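You operate a simulated robot arm through the tools that you are given. There is no shell and no other tool. Be economical: measure what you need, move in short steps, check, and stop when the job is done.

You run a simulated robot arm. Do the job below in one go: nothing can be reset, and whatever is moved stays where it is left.

## Task
Lift the rack out of the stockpot, add the salt, top up to about 2 L.
Fine: rack on the cooling rack; all the salt, then water from the jug; jar and jug go back. Set down upright: jar, jug.

Only the result counts: the job must be done as asked and must still hold three seconds after the hand-in. Knocking over, shifting, dropping, spilling or breaking anything else fails it.

## Robot
A 7-joint arm with a three-finger gripper on a trunk, on a base that drives. Base frame: it is fixed to the floor where the robot stands at the start and does not move with it; the origin is under the middle of the robot, x ahead of it, y to its left, z up; the surface under the hand at the start is at about z = 0.84. Lengths are in m, angles in rad, forces in N, time in s.
With the tool pointing down near the work surface it reaches from about 0.48 to 0.92 m from the robot's upright axis, wherever it stands. Its first joint turns from -2.897 to 2.897 rad. Places, roughly: cooling rack top [0.6, -0.5, 0.9]. Payload 2.69 kg.
Tool frame: the origin (TCP) lies between the finger pads and is the grasp point; the fingertips stand 0.029 m ahead of it; z points along the fingers, y is the line along which they close. Largest opening 0.12 m; the body of the gripper starts 0.078 m behind the TCP.
Orientation is told as [roll, pitch, yaw] about the base's x, y, z axes, in that order, counted from this pose: with the fingers straight down and closing along the base's y, the tool's x points along the base's -x, its y along +y and its z along -z.

## Interface
- The arm moves only by the tool drive_tool. Its argument "plan" is a list of rows, each an object of numbers (a shift or turn left out is 0, a gripper value left out holds the last): "x", "y", "z": the shift along the tool's x, y, z in units of 40 mm (1.0 is 40 mm); "ax", "ay", "az": the turn, a rotation vector about the tool's x, y, z in units of 4 degrees (1.0 is 4 degrees); "grip": the finger opening in mm, from 0 to 120. In form: [{"x": .., "y": .., "z": .., "ax": .., "ay": .., "az": .., "grip": ..}, ...]. A call has 1 to 10 rows; each row shifts and turns the commanded pose from where the row before left it, along the tool's axes as they then stand. A call with a number of a shift or a turn outside -1 to 1 is refused whole. Rows are played at 5 a second. More than 0.05 m and 0.15 rad between two rows, or a gripper value outside its range, and nothing of the call is played. Where a pose cannot be reached the arm comes as near as it can. A force on the tool above 40 N (or 10 N above the force at the start of the call, whichever is more), or a blocked arm, ends the call early, and 0.2 s more pass. The fingers move at their own pace and stop on an object; they squeeze with about 44 N. The grip force told is the motor's: it shows also when the fingers shut on nothing. Time passes only in rows, and 0.2 s behind the last, so rows that do not move let the fingers close. The reply holds the time, the measured pose of the TCP, the force on the tool along the base axes, the opening and the grip force, in the units named above and with some noise, with the torque about the TCP (base axes, N m) and any sound that the robot's microphone picked up, and new pictures: "show" is both (left out), scene, wrist or none.
- Cameras (640 x 400 px; columns grow to the right, rows downward): "scene" is now at [0.2409, -0.0102, 1.3271]; the picture's right is [-0.23, -0.97, 0.00], its down [-0.61, 0.15, -0.78] and it looks along [0.76, -0.18, -0.62] (base axes); focal length 222 px, centre (320, 200). "wrist" rides on the gripper at [0.063, 0, -0.104] in the tool frame; the picture's right is [0.01, 1.00, 0.00], its down [-0.83, 0.00, -0.56] and it looks along [-0.56, 0.00, 0.83] (tool axes); focal length 275 px, centre (320, 200). There is no depth. A picture from a camera that has moved, and an enlarged one, comes with that camera's place and axes in the base frame and with its lens. The place of the scene camera against the robot may be out by one fixed shift of up to 0.012 m in any direction.
- raise_lower(by): slides the trunk up (or, below 0, down) by that many m; the arm and the scene camera ride with it, the base frame stays. It gives what a move gives, with no picture.
- roll_base(legs): drives the robot by 1 to 6 legs, each [ahead, left, turn to the left] in m, m and rad, along the robot's own axes; the way and the turn of a leg run together, so that a leg with both is an arc; at most 1.5 m and 3.142 rad a leg. The arm and the cameras ride along, it lands a little off, and it stops where it bumps. It gives what a move gives, and a new picture of the scene camera.
- head_to(pan, tilt): turns the head with the scene camera to pan (to the left, within 1.501 rad either way) and tilt (down, from -0.506 to 1.204), counted from straight ahead of the robot. It gives what a move gives, and a new picture of the scene camera.
- zoom(camera, box): a new picture of the part [left, top, right, bottom] of that camera's present view, enlarged. The clock stands still meanwhile.
- hand_in(): hands the job in; it is judged then, once.

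Work in short steps. Places have to be worked out from the pictures, the camera data and where the tool is seen: move nearer, look again, correct. Check each grasp and each placing, and mend what went wrong. You have 120 turns and 260 pictures in all, those below and enlarged ones among them. Open the gripper and draw the arm clear of the work before you hand the job in, unless the task says otherwise; then end with one line.

The tools are called as name(argument=value, ...) on one line, values as JSON. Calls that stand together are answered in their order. drive_tool: Moves the arm, as the interface text tells. Its arguments: {"type":"object","properties":{"plan":{"type":"array","items":{"type":"object","properties":{"x":{"type":"number"},"y":{"type":"number"},"z":{"type":"number"},"ax":{"type":"number"},"ay":{"type":"number"},"az":{"type":"number"},"grip":{"type":"number"}}}},"show":{"type":"string","enum":["both","scene","wrist","none"]}},"required":["plan"]} The other tools are called the same way: raise_lower (by) slides the trunk up or down; roll_base (legs) drives the base; head_to (pan, tilt) turns the head that bears the scene camera; zoom (camera, box) takes an enlarged picture of a part of a camera's view; hand_in () hands the job in.

At the start:

```text
t: 0.0
position: [0.4915, -0.2968, 1.1495]
tool_rot: [0.0, -0.002, 0.002]
force: [0.0, 0.4, 0.0]
wrist_torque: [-0.02, -0.02, 0.02]
gripper_width: 0.1201
finger_force: 0.1
trunk travel left (down, up): [-0.575, 0.038]
robot x, y, heading: [0.0032, -0.0023, -0.005]
head pan, tilt: [-0.236, 0.674]
```

scene: 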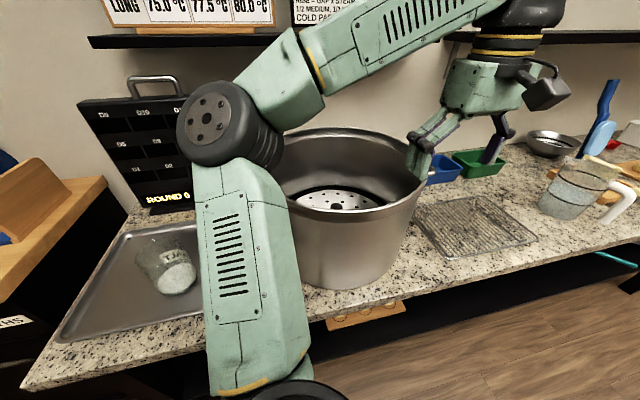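
wrist: 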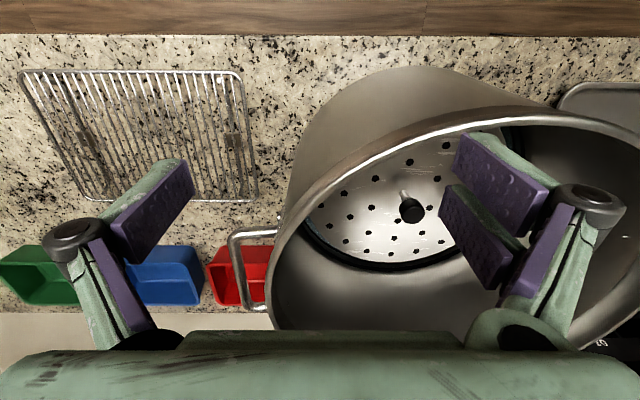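

I'll start by looking at the pot, the jar with salt, and the rest of the bench.

zoom(camera="scene", box=[60, 180, 260, 320])

zoom(camera="wrist", box=[260, 60, 640, 350])

head_to(pan=-0.9, tilt=0.6)

```text
2.86 times, centred on (160, 250) of scene
camera zoom: at [0.2409, -0.0102, 1.3271], right [-0.23, -0.97, 0.0], down [-0.61, 0.15, -0.78], along [0.76, -0.18, -0.62], focal length 634 px, centre (777, 57)
```

zoom: 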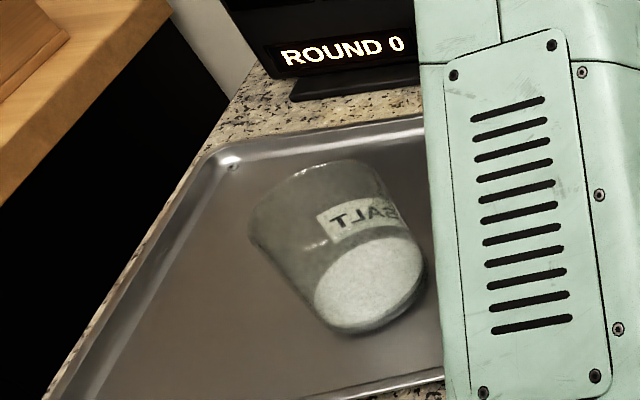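

```text
1.38 times, centred on (450, 205) of wrist
camera zoom: at [0.428, -0.2978, 1.2541], right [-0.01, 1.0, 0.0], down [0.83, 0.0, 0.56], along [0.56, 0.0, -0.83], focal length 380 px, centre (141, 193)
```

zoom: 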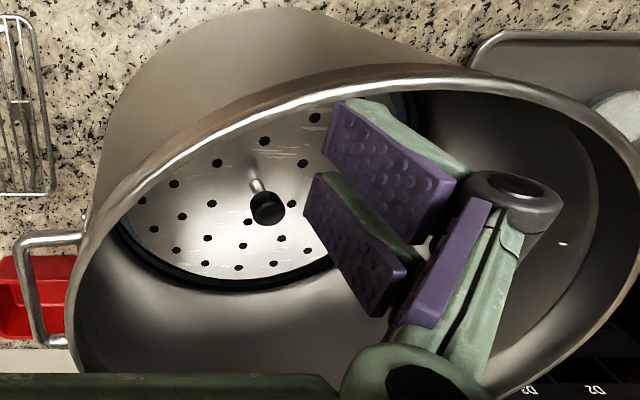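

```text
t: 1.0
position: [0.4909, -0.2967, 1.1506]
tool_rot: [-0.001, 0.0, 0.001]
force: [-0.6, -0.4, 0.6]
wrist_torque: [0.02, 0.0, -0.03]
gripper_width: 0.12
finger_force: 0.1
trunk travel left (down, up): [-0.575, 0.038]
robot x, y, heading: [0.0018, 0.0026, -0.004]
head pan, tilt: [-0.901, 0.6]
camera scene: at [0.2123, -0.0594, 1.3335], right [-0.78, -0.62, 0.0], down [-0.35, 0.44, -0.83], along [0.51, -0.65, -0.56], focal length 222 px, centre (320, 200)
```

scene: 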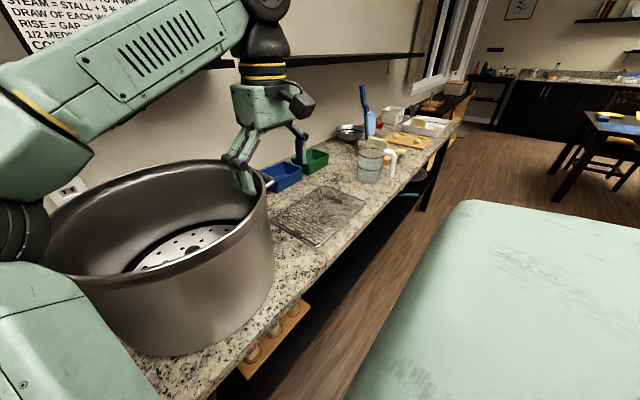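

zoom(camera="scene", box=[300, 80, 460, 200])

head_to(pan=0.45, tilt=0.8)

head_to(pan=-0.2, tilt=0.2)

```text
3.33 times, centred on (380, 140) of scene
camera zoom: at [0.2123, -0.0594, 1.3335], right [-0.78, -0.62, 0.0], down [-0.35, 0.44, -0.83], along [0.51, -0.65, -0.56], focal length 740 px, centre (120, 400)
```

zoom: 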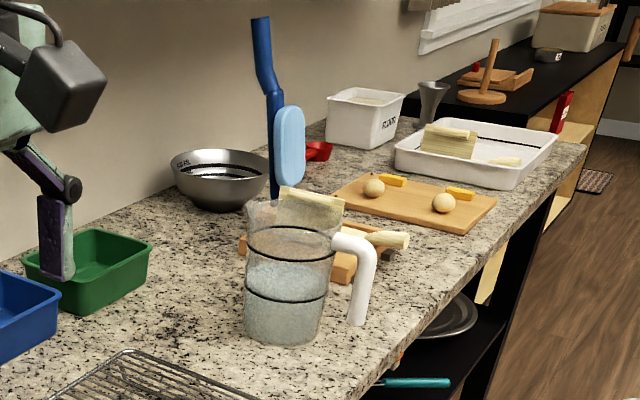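

```text
t: 2.5
position: [0.4913, -0.2967, 1.1492]
tool_rot: [-0.002, 0.001, -0.001]
force: [0.4, 0.4, 0.1]
wrist_torque: [-0.01, 0.02, -0.03]
gripper_width: 0.1198
finger_force: 0.2
trunk travel left (down, up): [-0.575, 0.038]
robot x, y, heading: [0.0004, 0.0003, -0.002]
head pan, tilt: [0.45, 0.799]
camera scene: at [0.23, 0.0449, 1.3166], right [0.43, -0.9, 0.0], down [-0.65, -0.31, -0.7], along [0.63, 0.3, -0.72], focal length 222 px, centre (320, 200)
```

scene: 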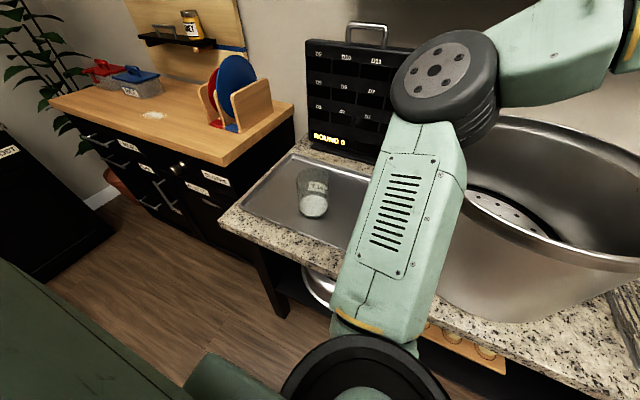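

```text
t: 3.6
position: [0.4908, -0.2958, 1.1505]
tool_rot: [0.001, 0.0, 0.0]
force: [-0.2, -0.5, 0.0]
wrist_torque: [0.01, 0.01, -0.02]
gripper_width: 0.12
finger_force: 0.1
trunk travel left (down, up): [-0.575, 0.038]
robot x, y, heading: [0.0023, 0.0005, 0.002]
head pan, tilt: [-0.201, 0.201]
camera scene: at [0.2486, -0.0087, 1.3702], right [-0.2, -0.98, 0.0], down [-0.2, 0.04, -0.98], along [0.96, -0.19, -0.2], focal length 222 px, centre (320, 200)
```

scene: 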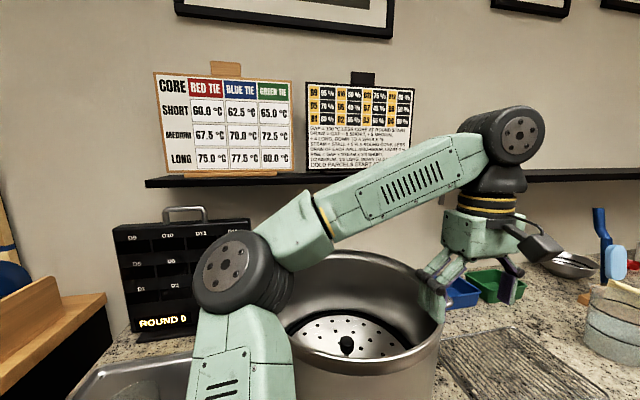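

Pot: centre about (0.67, -0.16), rim near z 1.08; rack knob judged at about (0.665, -0.16, 0.93). I move partly over it and look down.

drive_tool(plan=[{"z": -0.75}, {"x": -0.6, "y": 0.8}, {"x": -0.6, "y": 0.8}, {"x": -0.6, "y": 0.8}, {"x": -0.6, "y": 0.8}, {}])

zoom(camera="wrist", box=[120, 60, 520, 310])

```text
t: 5.0
position: [0.5845, -0.1662, 1.1495]
tool_rot: [0.0, 0.0, -0.002]
force: [0.8, -0.4, -0.3]
wrist_torque: [-0.01, -0.03, -0.03]
gripper_width: 0.1201
finger_force: 0.0
out of reach, approached as far as the arm can: row 1
trunk travel left (down, up): [-0.575, 0.038]
robot x, y, heading: [0.0002, 0.0007, 0.002]
head pan, tilt: [-0.201, 0.201]
camera scene: at [0.2485, -0.0089, 1.3703], right [-0.2, -0.98, 0.0], down [-0.2, 0.04, -0.98], along [0.96, -0.2, -0.2], focal length 222 px, centre (320, 200)
camera wrist: at [0.5204, -0.1673, 1.2539], right [0.0, 1.0, 0.0], down [0.83, 0.0, 0.56], along [0.56, 0.0, -0.83], focal length 275 px, centre (320, 200)
```

scene: 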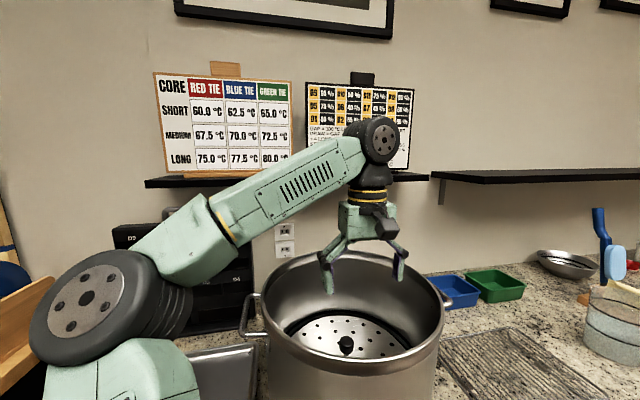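
wrist: 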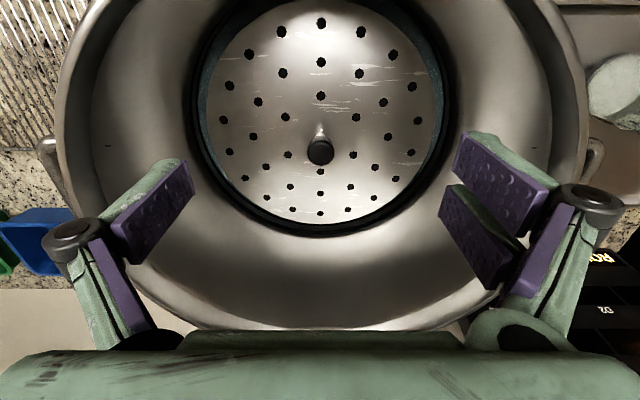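

```text
1.60 times, centred on (320, 185) of wrist
camera zoom: at [0.5204, -0.1673, 1.2539], right [0.0, 1.0, 0.0], down [0.83, 0.0, 0.56], along [0.56, 0.0, -0.83], focal length 440 px, centre (320, 224)
```

zoom: 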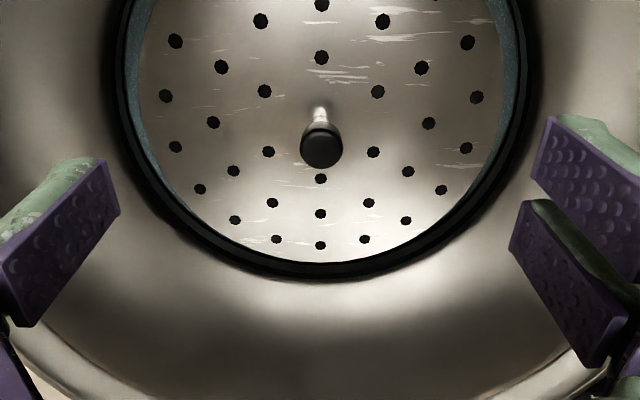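

Knob is at the picture's centre column (y ≈ -0.167). I move ahead over the estimated x 0.66 and down a bit, to triangulate.

drive_tool(plan=[{"x": -0.95, "grip": 80}, {"x": -0.95}, {"z": 0.9}, {"z": 0.9}, {"z": 0.7}, {}], show="wrist")

zoom(camera="wrist", box=[220, 90, 420, 215])

```text
t: 6.4
position: [0.6619, -0.1666, 1.0458]
tool_rot: [0.002, -0.001, 0.0]
force: [0.5, 0.6, -0.6]
wrist_torque: [0.0, -0.02, 0.03]
gripper_width: 0.0801
finger_force: 0.1
out of reach, approached as far as the arm can: row 2
trunk travel left (down, up): [-0.575, 0.038]
robot x, y, heading: [-0.0007, -0.0004, 0.004]
head pan, tilt: [-0.201, 0.201]
camera wrist: at [0.5978, -0.1689, 1.1501], right [0.0, 1.0, 0.0], down [0.83, 0.0, 0.56], along [0.56, 0.0, -0.83], focal length 275 px, centre (320, 200)
```

wrist: 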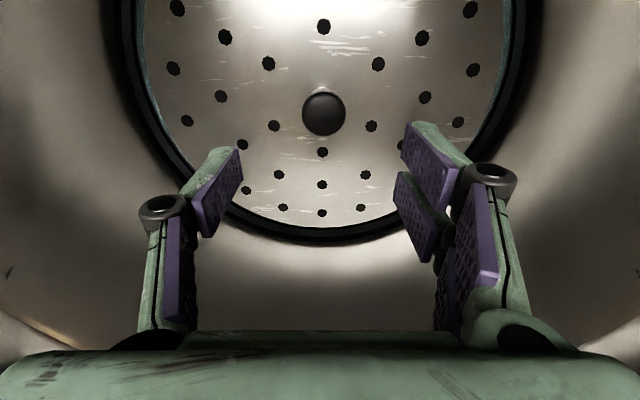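

```text
3.20 times, centred on (320, 152) of wrist
camera zoom: at [0.5978, -0.1689, 1.1501], right [0.0, 1.0, 0.0], down [0.83, 0.0, 0.56], along [0.56, 0.0, -0.83], focal length 881 px, centre (320, 352)
```

zoom: 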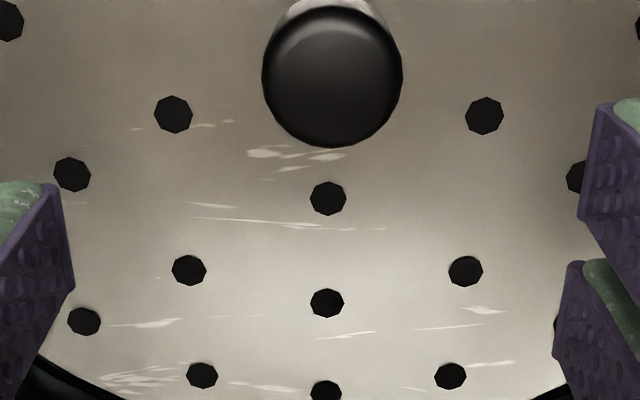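

Triangulated knob centre: (0.659, -0.166, 0.945), about 33 mm wide, plate near z 0.89. I go down to it and close.

drive_tool(plan=[{"x": 0.08, "z": 0.9}, {"z": 0.9}, {"z": 0.75}, {}], show="both")

```text
t: 7.4
position: [0.6588, -0.1666, 0.9444]
tool_rot: [0.001, 0.0, -0.001]
force: [0.1, 0.3, -0.2]
wrist_torque: [-0.02, -0.02, -0.02]
gripper_width: 0.08
finger_force: 0.1
trunk travel left (down, up): [-0.575, 0.038]
robot x, y, heading: [0.0035, -0.0031, -0.002]
head pan, tilt: [-0.201, 0.201]
camera scene: at [0.2486, -0.0088, 1.3703], right [-0.2, -0.98, 0.0], down [-0.2, 0.04, -0.98], along [0.96, -0.2, -0.2], focal length 222 px, centre (320, 200)
camera wrist: at [0.5953, -0.1672, 1.0492], right [-0.01, 1.0, 0.0], down [0.83, 0.0, 0.56], along [0.56, 0.0, -0.83], focal length 275 px, centre (320, 200)
```

scene: 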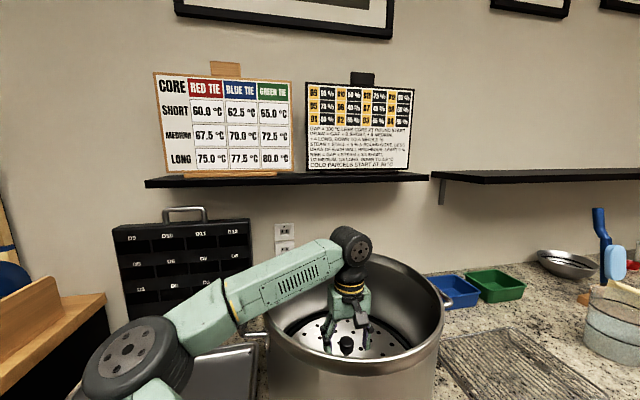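
wrist: 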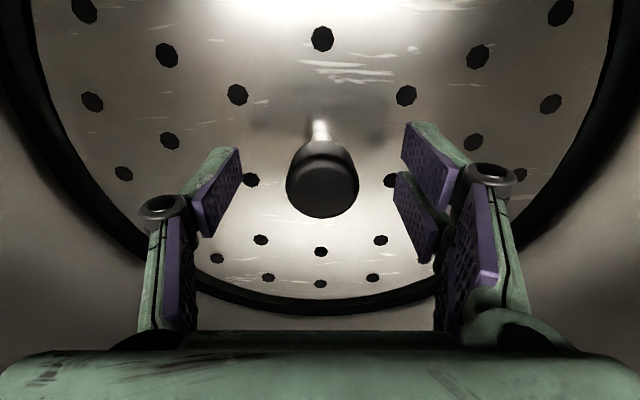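

Knob sits right at the TCP point in the picture. I close.

drive_tool(plan=[{"z": 0.05, "grip": 20}, {"grip": 0}, {}, {}, {}], show="wrist")

raise_lower(by=0.038)

```text
t: 8.6
position: [0.6596, -0.1667, 0.9433]
tool_rot: [-0.001, -0.001, 0.0]
force: [-1.3, 1.0, -0.4]
wrist_torque: [-0.01, -0.05, 0.07]
gripper_width: 0.0302
finger_force: 31.6
trunk travel left (down, up): [-0.575, 0.038]
robot x, y, heading: [-0.0025, 0.0007, -0.003]
head pan, tilt: [-0.201, 0.201]
camera wrist: at [0.5951, -0.1677, 1.0471], right [-0.01, 1.0, 0.0], down [0.83, 0.0, 0.56], along [0.56, 0.0, -0.83], focal length 275 px, centre (320, 200)
```

wrist: 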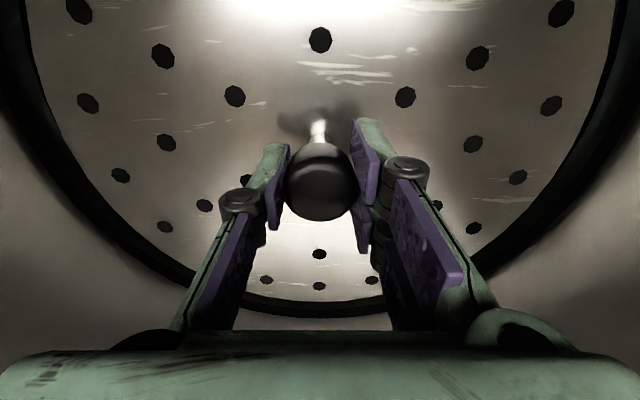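

```text
t: 9.4
position: [0.6585, -0.1666, 0.9807]
tool_rot: [0.001, 0.001, -0.001]
force: [0.6, 0.0, -3.3]
wrist_torque: [0.03, 0.02, -0.02]
gripper_width: 0.0296
finger_force: 44.1
trunk travel left (down, up): [-0.613, 0.0]
robot x, y, heading: [-0.0016, 0.0009, 0.001]
head pan, tilt: [-0.201, 0.201]
```

Held, about 3 N. I lift it straight up.

drive_tool(plan=[{"z": -0.9}, {"z": -0.9}, {"z": -0.9}, {"z": -0.9}, {"z": -0.9}, {"z": -0.5}, {}], show="both")

```text
t: 11.0
position: [0.6607, -0.1667, 1.1822]
tool_rot: [-0.001, -0.001, 0.0]
force: [0.4, -0.1, -2.8]
wrist_torque: [0.06, 0.0, 0.02]
gripper_width: 0.0298
finger_force: 43.7
trunk travel left (down, up): [-0.613, 0.0]
robot x, y, heading: [0.0018, -0.002, 0.003]
head pan, tilt: [-0.201, 0.201]
camera scene: at [0.2489, -0.0088, 1.4082], right [-0.2, -0.98, 0.0], down [-0.2, 0.04, -0.98], along [0.96, -0.2, -0.2], focal length 222 px, centre (320, 200)
camera wrist: at [0.5969, -0.1677, 1.2857], right [0.0, 1.0, 0.0], down [0.83, 0.0, 0.56], along [0.56, 0.0, -0.83], focal length 275 px, centre (320, 200)
```

scene: 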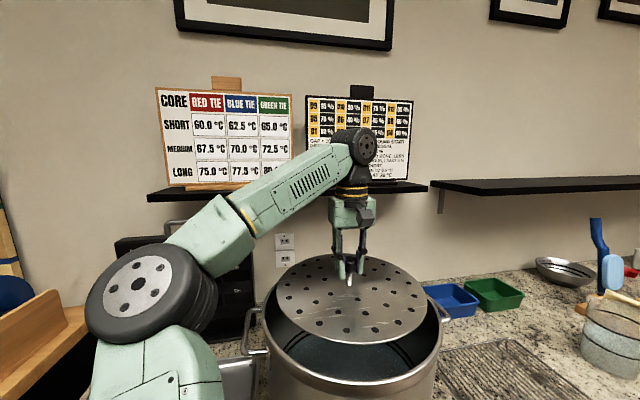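
wrist: 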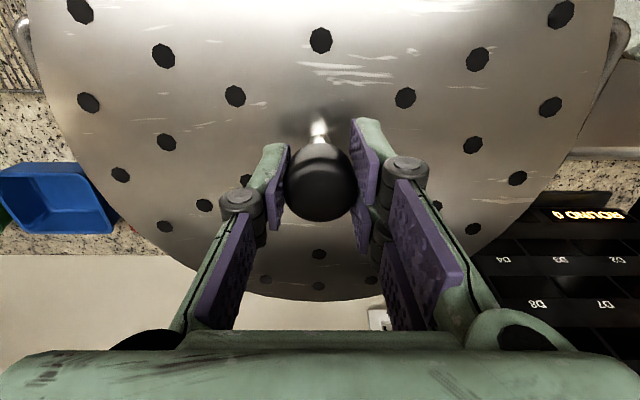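

The plate looks clear of the rim; I check from the head at a steeper angle.

head_to(pan=-0.35, tilt=0.6)

zoom(camera="scene", box=[180, 100, 460, 275])

```text
t: 11.9
position: [0.6595, -0.1671, 1.1819]
tool_rot: [0.0, 0.001, 0.0]
force: [-0.7, -0.2, -2.6]
wrist_torque: [-0.01, 0.04, -0.01]
gripper_width: 0.0298
finger_force: 44.1
trunk travel left (down, up): [-0.613, 0.0]
robot x, y, heading: [-0.0025, 0.0023, 0.005]
head pan, tilt: [-0.351, 0.6]
camera scene: at [0.2405, -0.0206, 1.3715], right [-0.34, -0.94, 0.0], down [-0.53, 0.19, -0.83], along [0.78, -0.28, -0.56], focal length 222 px, centre (320, 200)
```

scene: 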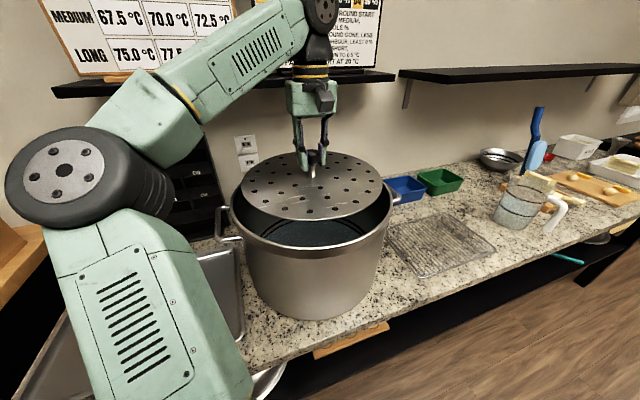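

```text
2.29 times, centred on (320, 188) of scene
camera zoom: at [0.2405, -0.0206, 1.3715], right [-0.34, -0.94, 0.0], down [-0.53, 0.19, -0.83], along [0.78, -0.28, -0.56], focal length 507 px, centre (320, 229)
```

zoom: 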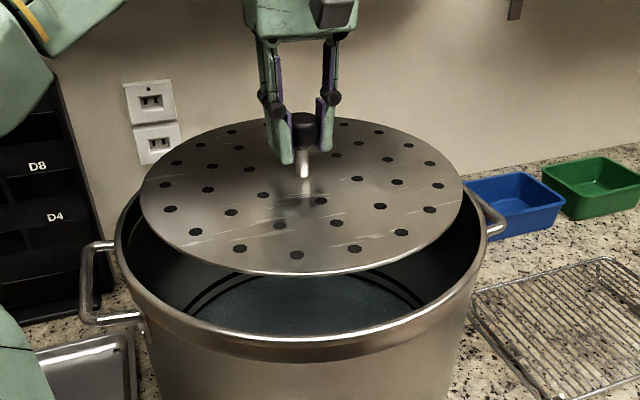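

Clear by about 4 cm. The cooling rack centre I place near (0.59, -0.54). I carry the plate there by driving the base sideways, first half the way.

roll_base(legs=[[0, -0.2, 0]])

```text
t: 14.0
position: [0.6611, -0.3613, 1.1825]
tool_rot: [0.0, 0.002, 0.001]
force: [0.6, 20.5, 3.7]
wrist_torque: [1.53, 0.02, -0.09]
gripper_width: 0.0332
finger_force: 44.1
trunk travel left (down, up): [-0.613, 0.0]
robot x, y, heading: [-0.003, -0.1965, 0.007]
head pan, tilt: [-0.351, 0.6]
camera scene: at [0.2402, -0.2166, 1.3717], right [-0.34, -0.94, 0.0], down [-0.53, 0.19, -0.83], along [0.78, -0.28, -0.56], focal length 222 px, centre (320, 200)
```

scene: 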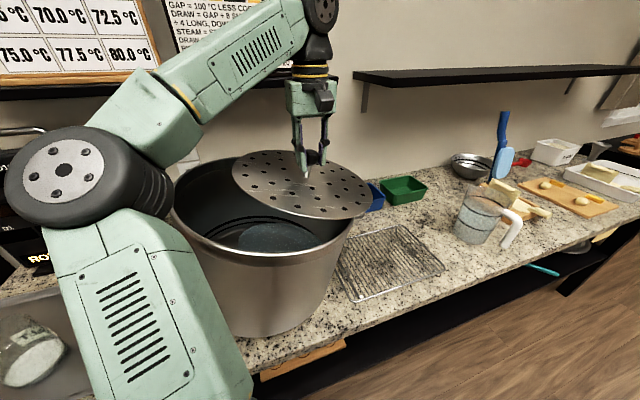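

A 20 N side force: something caught on the rim. I look closely.

zoom(camera="scene", box=[160, 120, 400, 340])

zoom(camera="wrist", box=[0, 0, 640, 400])

```text
1.82 times, centred on (280, 230) of scene
camera zoom: at [0.2402, -0.2166, 1.3717], right [-0.34, -0.94, 0.0], down [-0.53, 0.19, -0.83], along [0.78, -0.28, -0.56], focal length 403 px, centre (393, 146)
```

zoom: 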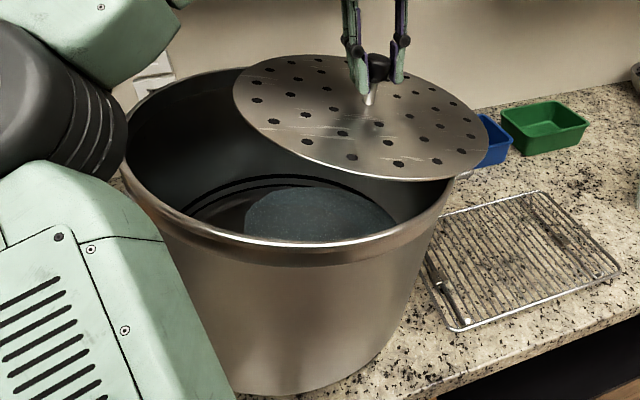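

```text
1.00 times, centred on (320, 200) of wrist (not enlarged: the box is as wide or as high as the picture)
camera zoom: at [0.5967, -0.3628, 1.2864], right [-0.01, 1.0, 0.0], down [0.83, 0.01, 0.56], along [0.56, 0.0, -0.83], focal length 275 px, centre (320, 200)
```

zoom: 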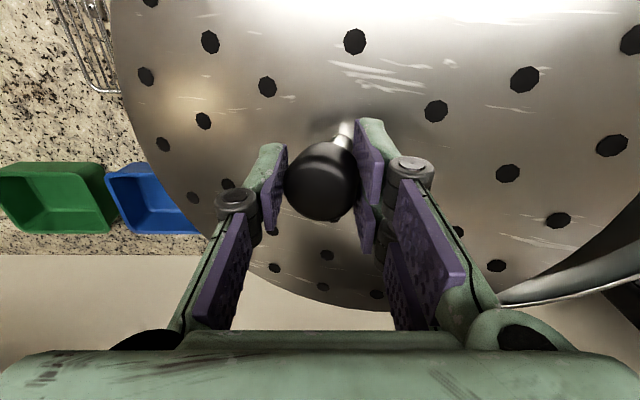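

Something under the plate (legs) caught the pot's wall. I back off to the start place to relieve it and look.

roll_base(legs=[[0, 0.196, 0]])

zoom(camera="wrist", box=[0, 0, 640, 400])

zoom(camera="scene", box=[180, 100, 460, 345])

```text
t: 16.2
position: [0.6599, -0.1715, 1.181]
tool_rot: [0.0, 0.001, 0.0]
force: [0.0, 0.3, -2.5]
wrist_torque: [-0.04, 0.02, -0.04]
gripper_width: 0.0298
finger_force: 44.3
trunk travel left (down, up): [-0.613, 0.0]
robot x, y, heading: [0.0009, -0.0077, -0.001]
head pan, tilt: [-0.351, 0.6]
camera scene: at [0.2406, -0.0263, 1.3714], right [-0.34, -0.94, 0.0], down [-0.53, 0.19, -0.83], along [0.77, -0.28, -0.57], focal length 222 px, centre (320, 200)
```

scene: 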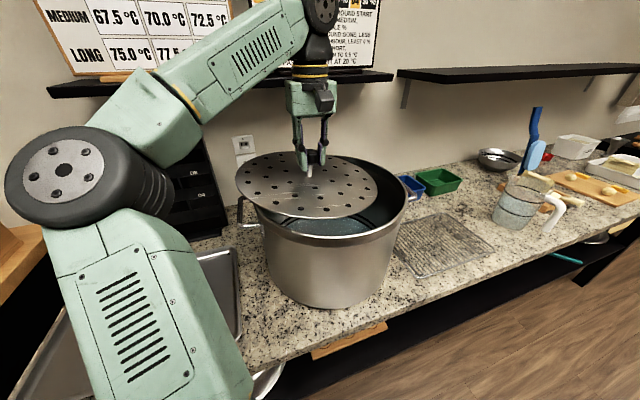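

```text
1.00 times, centred on (320, 200) of wrist (not enlarged: the box is as wide or as high as the picture)
camera zoom: at [0.5966, -0.1736, 1.2857], right [0.0, 1.0, 0.0], down [0.83, 0.0, 0.56], along [0.56, 0.0, -0.83], focal length 275 px, centre (320, 200)
```

zoom: 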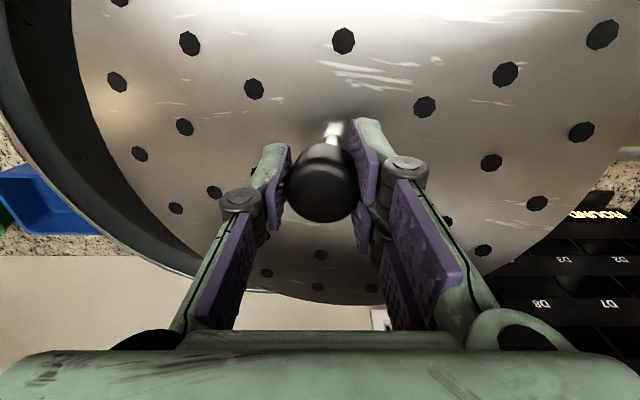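

```text
1.63 times, centred on (320, 222) of scene
camera zoom: at [0.2406, -0.0263, 1.3714], right [-0.34, -0.94, 0.0], down [-0.53, 0.19, -0.83], along [0.77, -0.28, -0.57], focal length 362 px, centre (320, 163)
```

zoom: 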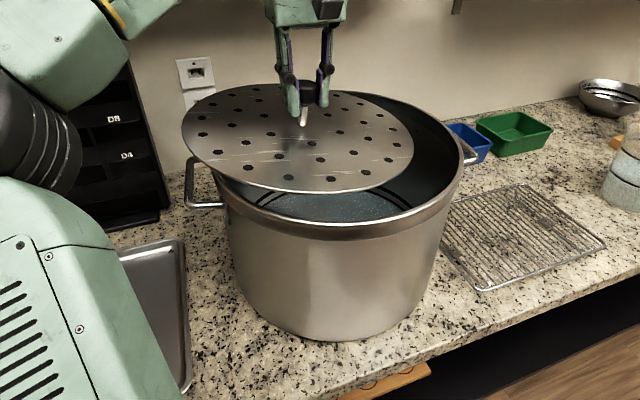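

The pot was dragged about 5 cm to the right; I'll push it back later. First I try for more height.

drive_tool(plan=[{"z": -0.5}, {"z": -0.5}, {"z": -0.5}, {}], show="none")

```text
t: 17.2
position: [0.6601, -0.1723, 1.1812]
tool_rot: [0.004, -0.001, 0.001]
force: [-0.4, 0.7, -2.6]
wrist_torque: [-0.02, -0.01, 0.02]
gripper_width: 0.0297
finger_force: 44.4
out of reach, approached as far as the arm can: row 1, 2, 3
trunk travel left (down, up): [-0.613, 0.0]
robot x, y, heading: [0.0015, -0.0017, -0.001]
head pan, tilt: [-0.351, 0.6]
```

Height is limited by reach at this radius. I test whether closer to the robot the arm goes higher (small slack in the pot), also centring on the shifted pot.

drive_tool(plan=[{"x": 0.5, "y": -0.5}, {"x": 0.25, "y": -0.5}, {"z": -0.7}, {"z": -0.5}, {}], show="scene")

zoom(camera="scene", box=[180, 100, 460, 345])

```text
t: 18.4
position: [0.6312, -0.2122, 1.1812]
tool_rot: [0.003, 0.001, -0.001]
force: [-0.9, -0.6, -2.7]
wrist_torque: [-0.02, -0.02, -0.02]
gripper_width: 0.0296
finger_force: 44.5
out of reach, approached as far as the arm can: row 3, 4
trunk travel left (down, up): [-0.613, 0.0]
robot x, y, heading: [0.0001, -0.0027, 0.001]
head pan, tilt: [-0.351, 0.6]
camera scene: at [0.2406, -0.0267, 1.3714], right [-0.34, -0.94, 0.0], down [-0.53, 0.2, -0.82], along [0.77, -0.28, -0.57], focal length 222 px, centre (320, 200)
```

scene: 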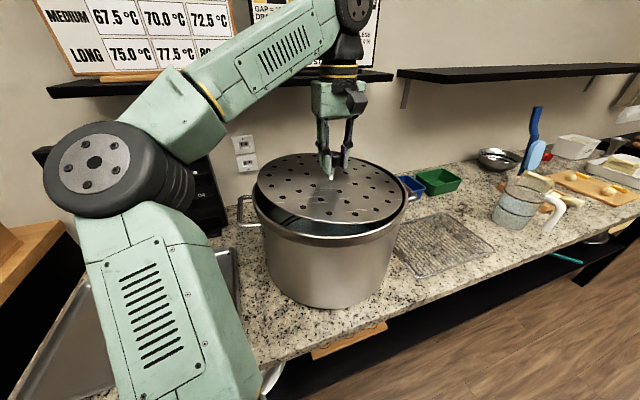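

```text
1.63 times, centred on (320, 222) of scene
camera zoom: at [0.2406, -0.0267, 1.3714], right [-0.34, -0.94, 0.0], down [-0.53, 0.2, -0.82], along [0.77, -0.28, -0.57], focal length 362 px, centre (320, 163)
```

zoom: 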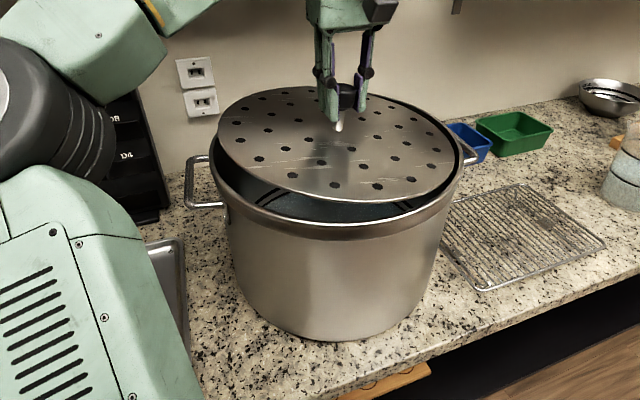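

Still capped at 1.181. I test whether tilting the tool outward lets it go higher.

drive_tool(plan=[{"ay": -1}, {"ay": -1}, {"z": -0.5}, {"z": -0.5}, {}], show="none")

```text
t: 19.6
position: [0.6279, -0.2142, 1.2004]
tool_rot: [-0.002, -0.139, -0.003]
force: [-0.9, -0.3, -3.0]
wrist_torque: [0.01, 0.04, 0.02]
gripper_width: 0.0295
finger_force: 44.3
out of reach, approached as far as the arm can: row 4
trunk travel left (down, up): [-0.613, 0.0]
robot x, y, heading: [-0.0017, -0.0044, -0.001]
head pan, tilt: [-0.351, 0.6]
```

Tilting gains height. Plan: set the rack back down, regrip the knob with the tool tilted ~20°, so the plate hangs level and higher. First I centre over the shifted pot with the tool upright.

drive_tool(plan=[{"z": 0.5}, {"ay": 1}, {"ay": 1}, {"x": -0.7}, {}], show="both")

```text
t: 20.8
position: [0.6589, -0.2146, 1.1794]
tool_rot: [0.002, -0.001, -0.002]
force: [-0.4, 0.3, -2.4]
wrist_torque: [0.0, 0.01, -0.02]
gripper_width: 0.0296
finger_force: 43.5
trunk travel left (down, up): [-0.613, 0.0]
robot x, y, heading: [-0.0001, -0.0038, 0.0]
head pan, tilt: [-0.351, 0.6]
camera scene: at [0.2404, -0.0266, 1.3715], right [-0.34, -0.94, 0.0], down [-0.53, 0.19, -0.83], along [0.77, -0.28, -0.56], focal length 222 px, centre (320, 200)
camera wrist: at [0.5951, -0.2159, 1.2844], right [0.0, 1.0, 0.0], down [0.83, 0.0, 0.56], along [0.56, 0.0, -0.83], focal length 275 px, centre (320, 200)
```

scene: 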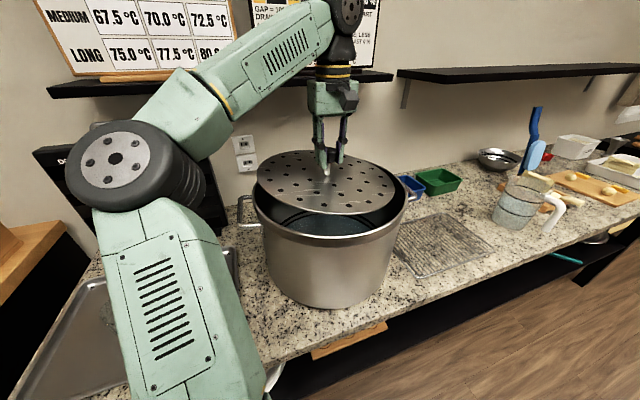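
wrist: 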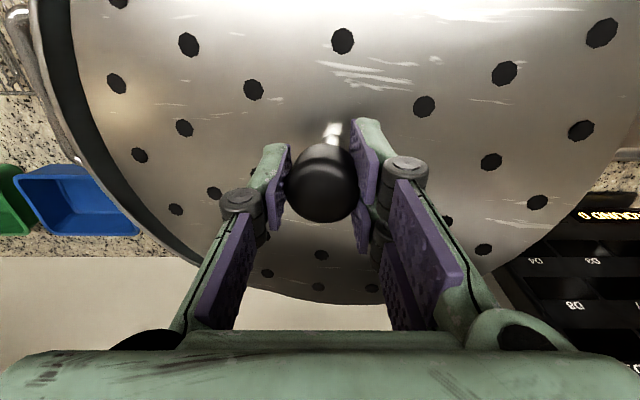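

The plate hangs about 12° off level; I level it by rolling the tool and look again.

drive_tool(plan=[{"ax": 1}, {"ax": 1}, {"ax": 1}, {}], show="both")

zoom(camera="scene", box=[200, 120, 440, 270])

```text
t: 21.8
position: [0.6588, -0.2164, 1.1801]
tool_rot: [-0.207, 0.001, 0.0]
force: [0.8, 0.2, -3.0]
wrist_torque: [-0.02, 0.01, -0.03]
gripper_width: 0.0293
finger_force: 43.8
trunk travel left (down, up): [-0.613, 0.0]
robot x, y, heading: [-0.0015, -0.007, 0.001]
head pan, tilt: [-0.351, 0.6]
camera scene: at [0.2406, -0.0268, 1.3714], right [-0.34, -0.94, 0.0], down [-0.53, 0.2, -0.82], along [0.77, -0.28, -0.57], focal length 222 px, centre (320, 200)
camera wrist: at [0.595, -0.1944, 1.2814], right [0.0, 0.98, -0.21], down [0.83, 0.12, 0.54], along [0.55, -0.17, -0.81], focal length 275 px, centre (320, 200)
```

scene: 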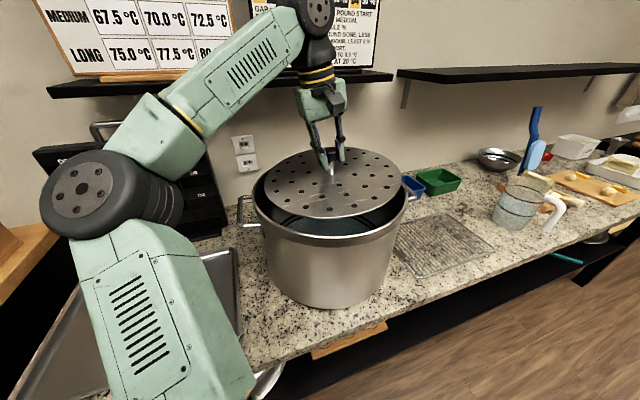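
wrist: 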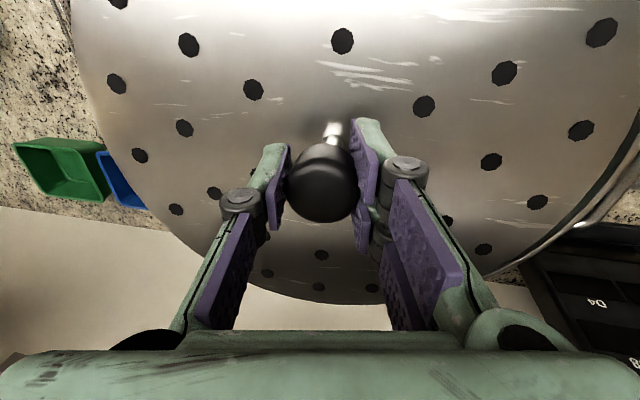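

```text
2.67 times, centred on (320, 195) of scene
camera zoom: at [0.2406, -0.0268, 1.3714], right [-0.34, -0.94, 0.0], down [-0.53, 0.2, -0.82], along [0.77, -0.28, -0.57], focal length 592 px, centre (320, 213)
```

zoom: 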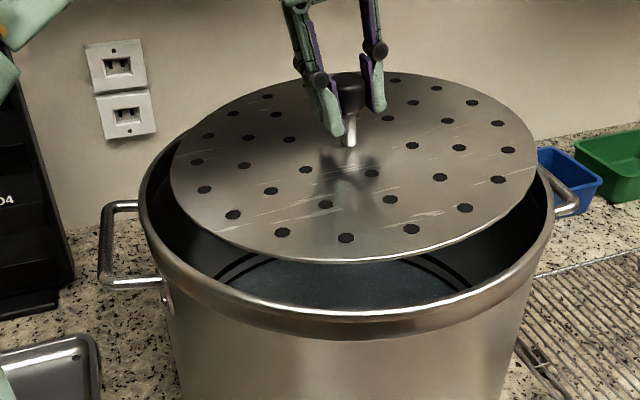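

Slightly over-corrected; I roll back 6°, then lower part way into the pot and look.

drive_tool(plan=[{"ax": -0.75}, {"ax": -0.75}, {}], show="scene")

zoom(camera="scene", box=[200, 120, 440, 270])

```text
t: 22.6
position: [0.6599, -0.2148, 1.179]
tool_rot: [-0.102, 0.0, 0.001]
force: [-0.2, -0.1, -2.5]
wrist_torque: [0.0, -0.01, -0.01]
gripper_width: 0.0296
finger_force: 44.1
trunk travel left (down, up): [-0.613, 0.0]
robot x, y, heading: [0.0004, -0.0041, 0.002]
head pan, tilt: [-0.351, 0.6]
camera scene: at [0.2406, -0.0266, 1.3714], right [-0.34, -0.94, 0.0], down [-0.53, 0.19, -0.82], along [0.77, -0.28, -0.57], focal length 222 px, centre (320, 200)
```

scene: 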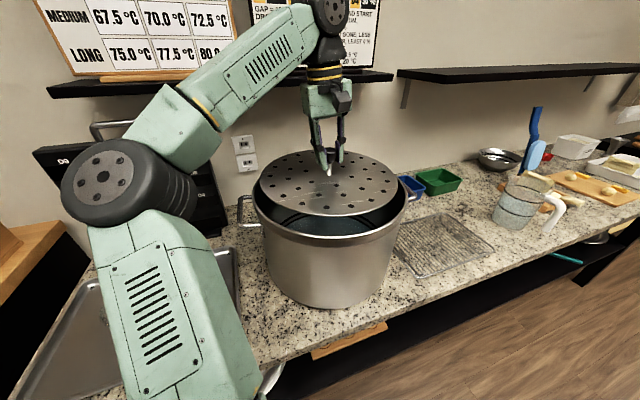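

```text
2.67 times, centred on (320, 195) of scene
camera zoom: at [0.2406, -0.0266, 1.3714], right [-0.34, -0.94, 0.0], down [-0.53, 0.19, -0.82], along [0.77, -0.28, -0.57], focal length 592 px, centre (320, 213)
```

zoom: 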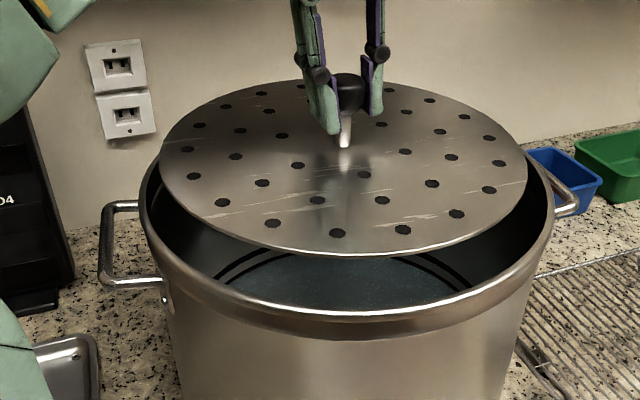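

Level and centred. I lower 9 cm and watch the force.

drive_tool(plan=[{"y": 0.08, "z": 0.8}, {"y": 0.08, "z": 0.8}, {"y": 0.07, "z": 0.7}, {}], show="both")

```text
t: 23.6
position: [0.6575, -0.2144, 1.0853]
tool_rot: [-0.103, 0.005, -0.002]
force: [-0.5, -0.6, -2.7]
wrist_torque: [0.01, -0.02, 0.01]
gripper_width: 0.0296
finger_force: 44.4
trunk travel left (down, up): [-0.613, 0.0]
robot x, y, heading: [0.0006, -0.0066, 0.0]
head pan, tilt: [-0.351, 0.6]
camera scene: at [0.2405, -0.0267, 1.3715], right [-0.34, -0.94, 0.0], down [-0.53, 0.2, -0.83], along [0.77, -0.28, -0.57], focal length 222 px, centre (320, 200)
camera wrist: at [0.595, -0.2053, 1.1891], right [0.0, 0.99, -0.1], down [0.83, 0.06, 0.55], along [0.55, -0.08, -0.83], focal length 275 px, centre (320, 200)
```

scene: 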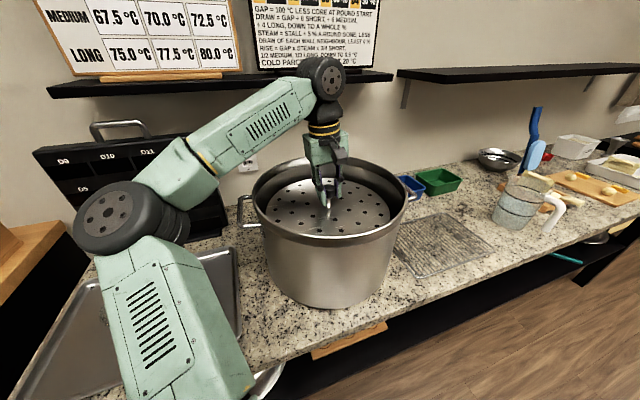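
wrist: 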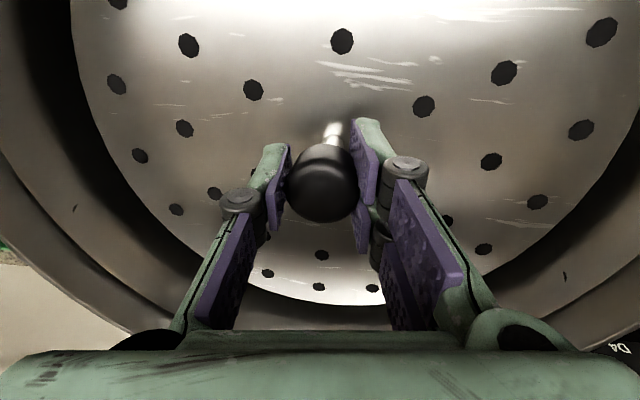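

Inside, no contact. I lower to just above the seat (grasp height was 0.9435).

drive_tool(plan=[{"y": 0.08, "z": 0.8}, {"y": 0.08, "z": 0.8}, {"y": 0.08, "z": 0.8}, {"y": 0.08, "z": 0.8}, {"y": 0.03, "z": 0.3}, {}], show="wrist")

```text
t: 25.0
position: [0.6589, -0.2148, 0.9465]
tool_rot: [-0.103, 0.003, 0.0]
force: [0.1, -0.6, -3.5]
wrist_torque: [-0.04, 0.03, 0.02]
gripper_width: 0.0298
finger_force: 43.8
trunk travel left (down, up): [-0.613, 0.0]
robot x, y, heading: [0.0031, -0.0086, -0.005]
head pan, tilt: [-0.351, 0.6]
camera wrist: at [0.5947, -0.2058, 1.0501], right [0.0, 0.99, -0.1], down [0.83, 0.06, 0.55], along [0.56, -0.08, -0.83], focal length 275 px, centre (320, 200)
```

wrist: 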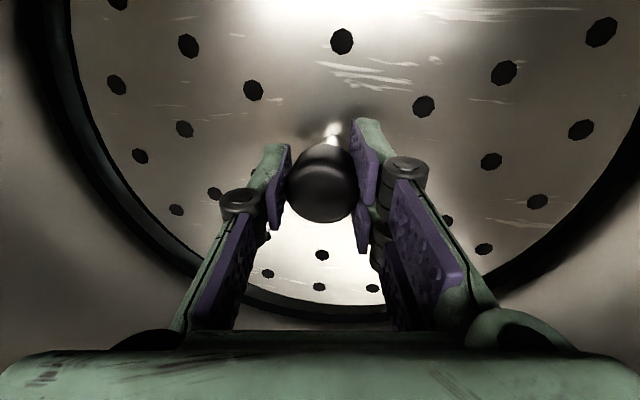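

drive_tool(plan=[{"z": 0.08}, {"z": 0.05}, {}], show="none")

```text
t: 25.8
position: [0.658, -0.2137, 0.9424]
tool_rot: [-0.103, -0.001, 0.001]
force: [1.1, 3.5, 6.1]
wrist_torque: [-0.52, 0.04, 0.0]
gripper_width: 0.0294
finger_force: 44.4
trunk travel left (down, up): [-0.613, 0.0]
robot x, y, heading: [0.0016, -0.0054, -0.001]
head pan, tilt: [-0.351, 0.6]
```

Seated. I open, bring the tool upright in roll, then tilt it 20° outward about the knob.

drive_tool(plan=[{"grip": 70}, {}, {}, {"ax": -0.75}, {"ax": -0.75}, {}], show="wrist")

```text
t: 27.2
position: [0.6592, -0.2142, 0.941]
tool_rot: [0.006, 0.001, -0.001]
force: [-1.0, 0.4, 0.4]
wrist_torque: [-0.02, 0.04, 0.01]
gripper_width: 0.0702
finger_force: 0.0
trunk travel left (down, up): [-0.613, 0.0]
robot x, y, heading: [-0.0028, -0.0023, -0.006]
head pan, tilt: [-0.351, 0.6]
camera wrist: at [0.5949, -0.2165, 1.0453], right [0.0, 1.0, 0.0], down [0.83, 0.0, 0.56], along [0.56, 0.0, -0.83], focal length 275 px, centre (320, 200)
```

wrist: 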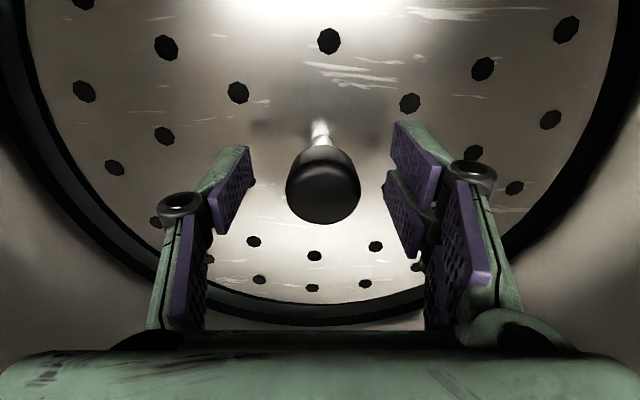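

drive_tool(plan=[{"ay": -1}, {"ay": -1}, {"ay": -1}, {"ay": -1}, {"ay": -1}, {"z": 0.15}, {}], show="both")

```text
t: 28.8
position: [0.6607, -0.2158, 0.9349]
tool_rot: [0.003, -0.348, -0.001]
force: [-0.7, -1.6, 0.4]
wrist_torque: [0.0, -0.02, -0.01]
gripper_width: 0.0703
finger_force: 0.1
trunk travel left (down, up): [-0.613, 0.0]
robot x, y, heading: [0.0013, -0.0061, -0.007]
head pan, tilt: [-0.351, 0.6]
camera scene: at [0.2404, -0.0266, 1.3715], right [-0.34, -0.94, 0.0], down [-0.53, 0.19, -0.83], along [0.77, -0.28, -0.56], focal length 222 px, centre (320, 200)
camera wrist: at [0.5653, -0.2163, 1.0118], right [0.0, 1.0, 0.0], down [0.59, 0.0, 0.81], along [0.81, 0.0, -0.59], focal length 275 px, centre (320, 200)
```

scene: 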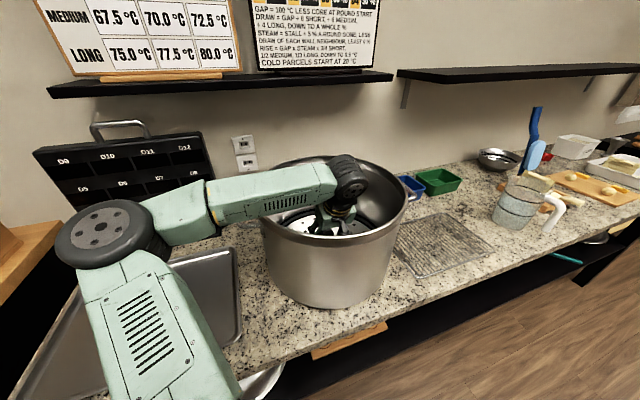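
wrist: 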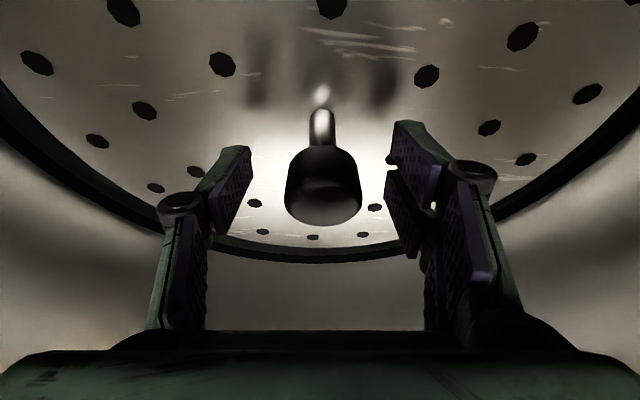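

Knob is between the pads; forearm clear (no force). I close and lift.

drive_tool(plan=[{"grip": 20}, {"grip": 0}, {}, {}, {}, {"x": -0.28, "z": -0.75}, {}], show="wrist")

```text
t: 30.4
position: [0.6611, -0.2163, 0.9665]
tool_rot: [0.004, -0.346, -0.002]
force: [-0.5, -0.8, -2.8]
wrist_torque: [-0.02, 0.01, 0.02]
gripper_width: 0.0303
finger_force: 43.4
trunk travel left (down, up): [-0.613, 0.0]
robot x, y, heading: [-0.0004, -0.0099, -0.0]
head pan, tilt: [-0.351, 0.6]
camera wrist: at [0.5659, -0.2171, 1.0427], right [0.0, 1.0, 0.0], down [0.59, 0.0, 0.81], along [0.81, 0.0, -0.59], focal length 275 px, centre (320, 200)
```

wrist: 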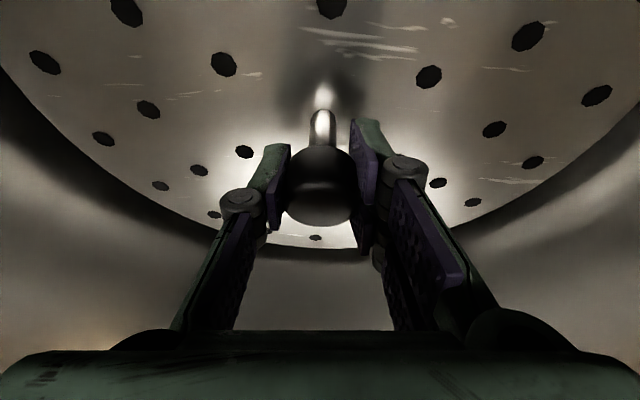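

drive_tool(plan=[{"x": -0.3, "z": -0.82}, {"x": -0.3, "z": -0.82}, {"x": -0.3, "z": -0.82}, {"x": -0.3, "z": -0.82}, {"x": -0.3, "z": -0.82}, {"x": -0.3, "z": -0.82}, {"x": -0.3, "z": -0.82}, {"x": -0.3, "z": -0.82}, {}], show="both")

zoom(camera="scene", box=[200, 100, 440, 270])

```text
t: 32.4
position: [0.6658, -0.2148, 1.2318]
tool_rot: [-0.002, -0.351, -0.003]
force: [-0.3, 0.0, -2.5]
wrist_torque: [0.0, 0.01, 0.05]
gripper_width: 0.0304
finger_force: 43.5
out of reach, approached as far as the arm can: row 8
trunk travel left (down, up): [-0.613, 0.0]
robot x, y, heading: [-0.0037, -0.0092, -0.002]
head pan, tilt: [-0.351, 0.6]
camera scene: at [0.2405, -0.0268, 1.3714], right [-0.34, -0.94, 0.0], down [-0.53, 0.2, -0.82], along [0.77, -0.28, -0.57], focal length 222 px, centre (320, 200)
camera wrist: at [0.57, -0.216, 1.3077], right [0.0, 1.0, 0.0], down [0.59, 0.0, 0.81], along [0.81, 0.0, -0.59], focal length 275 px, centre (320, 200)
```

scene: 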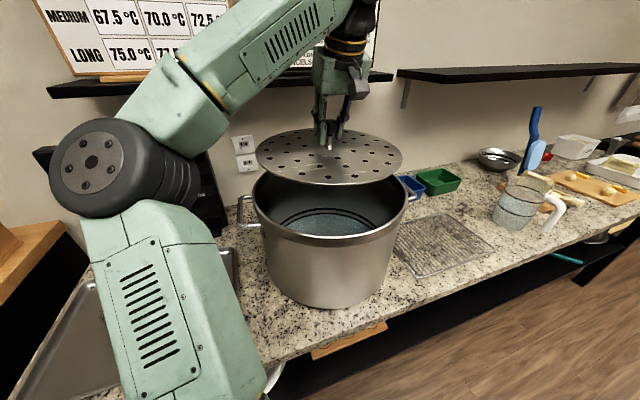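
wrist: 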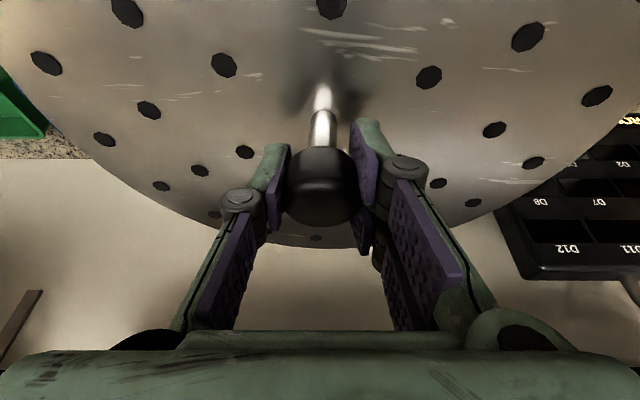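

```text
2.35 times, centred on (320, 185) of scene
camera zoom: at [0.2405, -0.0268, 1.3714], right [-0.34, -0.94, 0.0], down [-0.53, 0.2, -0.82], along [0.77, -0.28, -0.57], focal length 522 px, centre (320, 235)
```

zoom: 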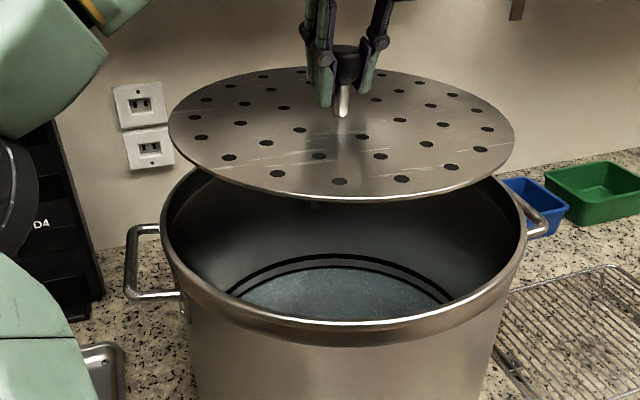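

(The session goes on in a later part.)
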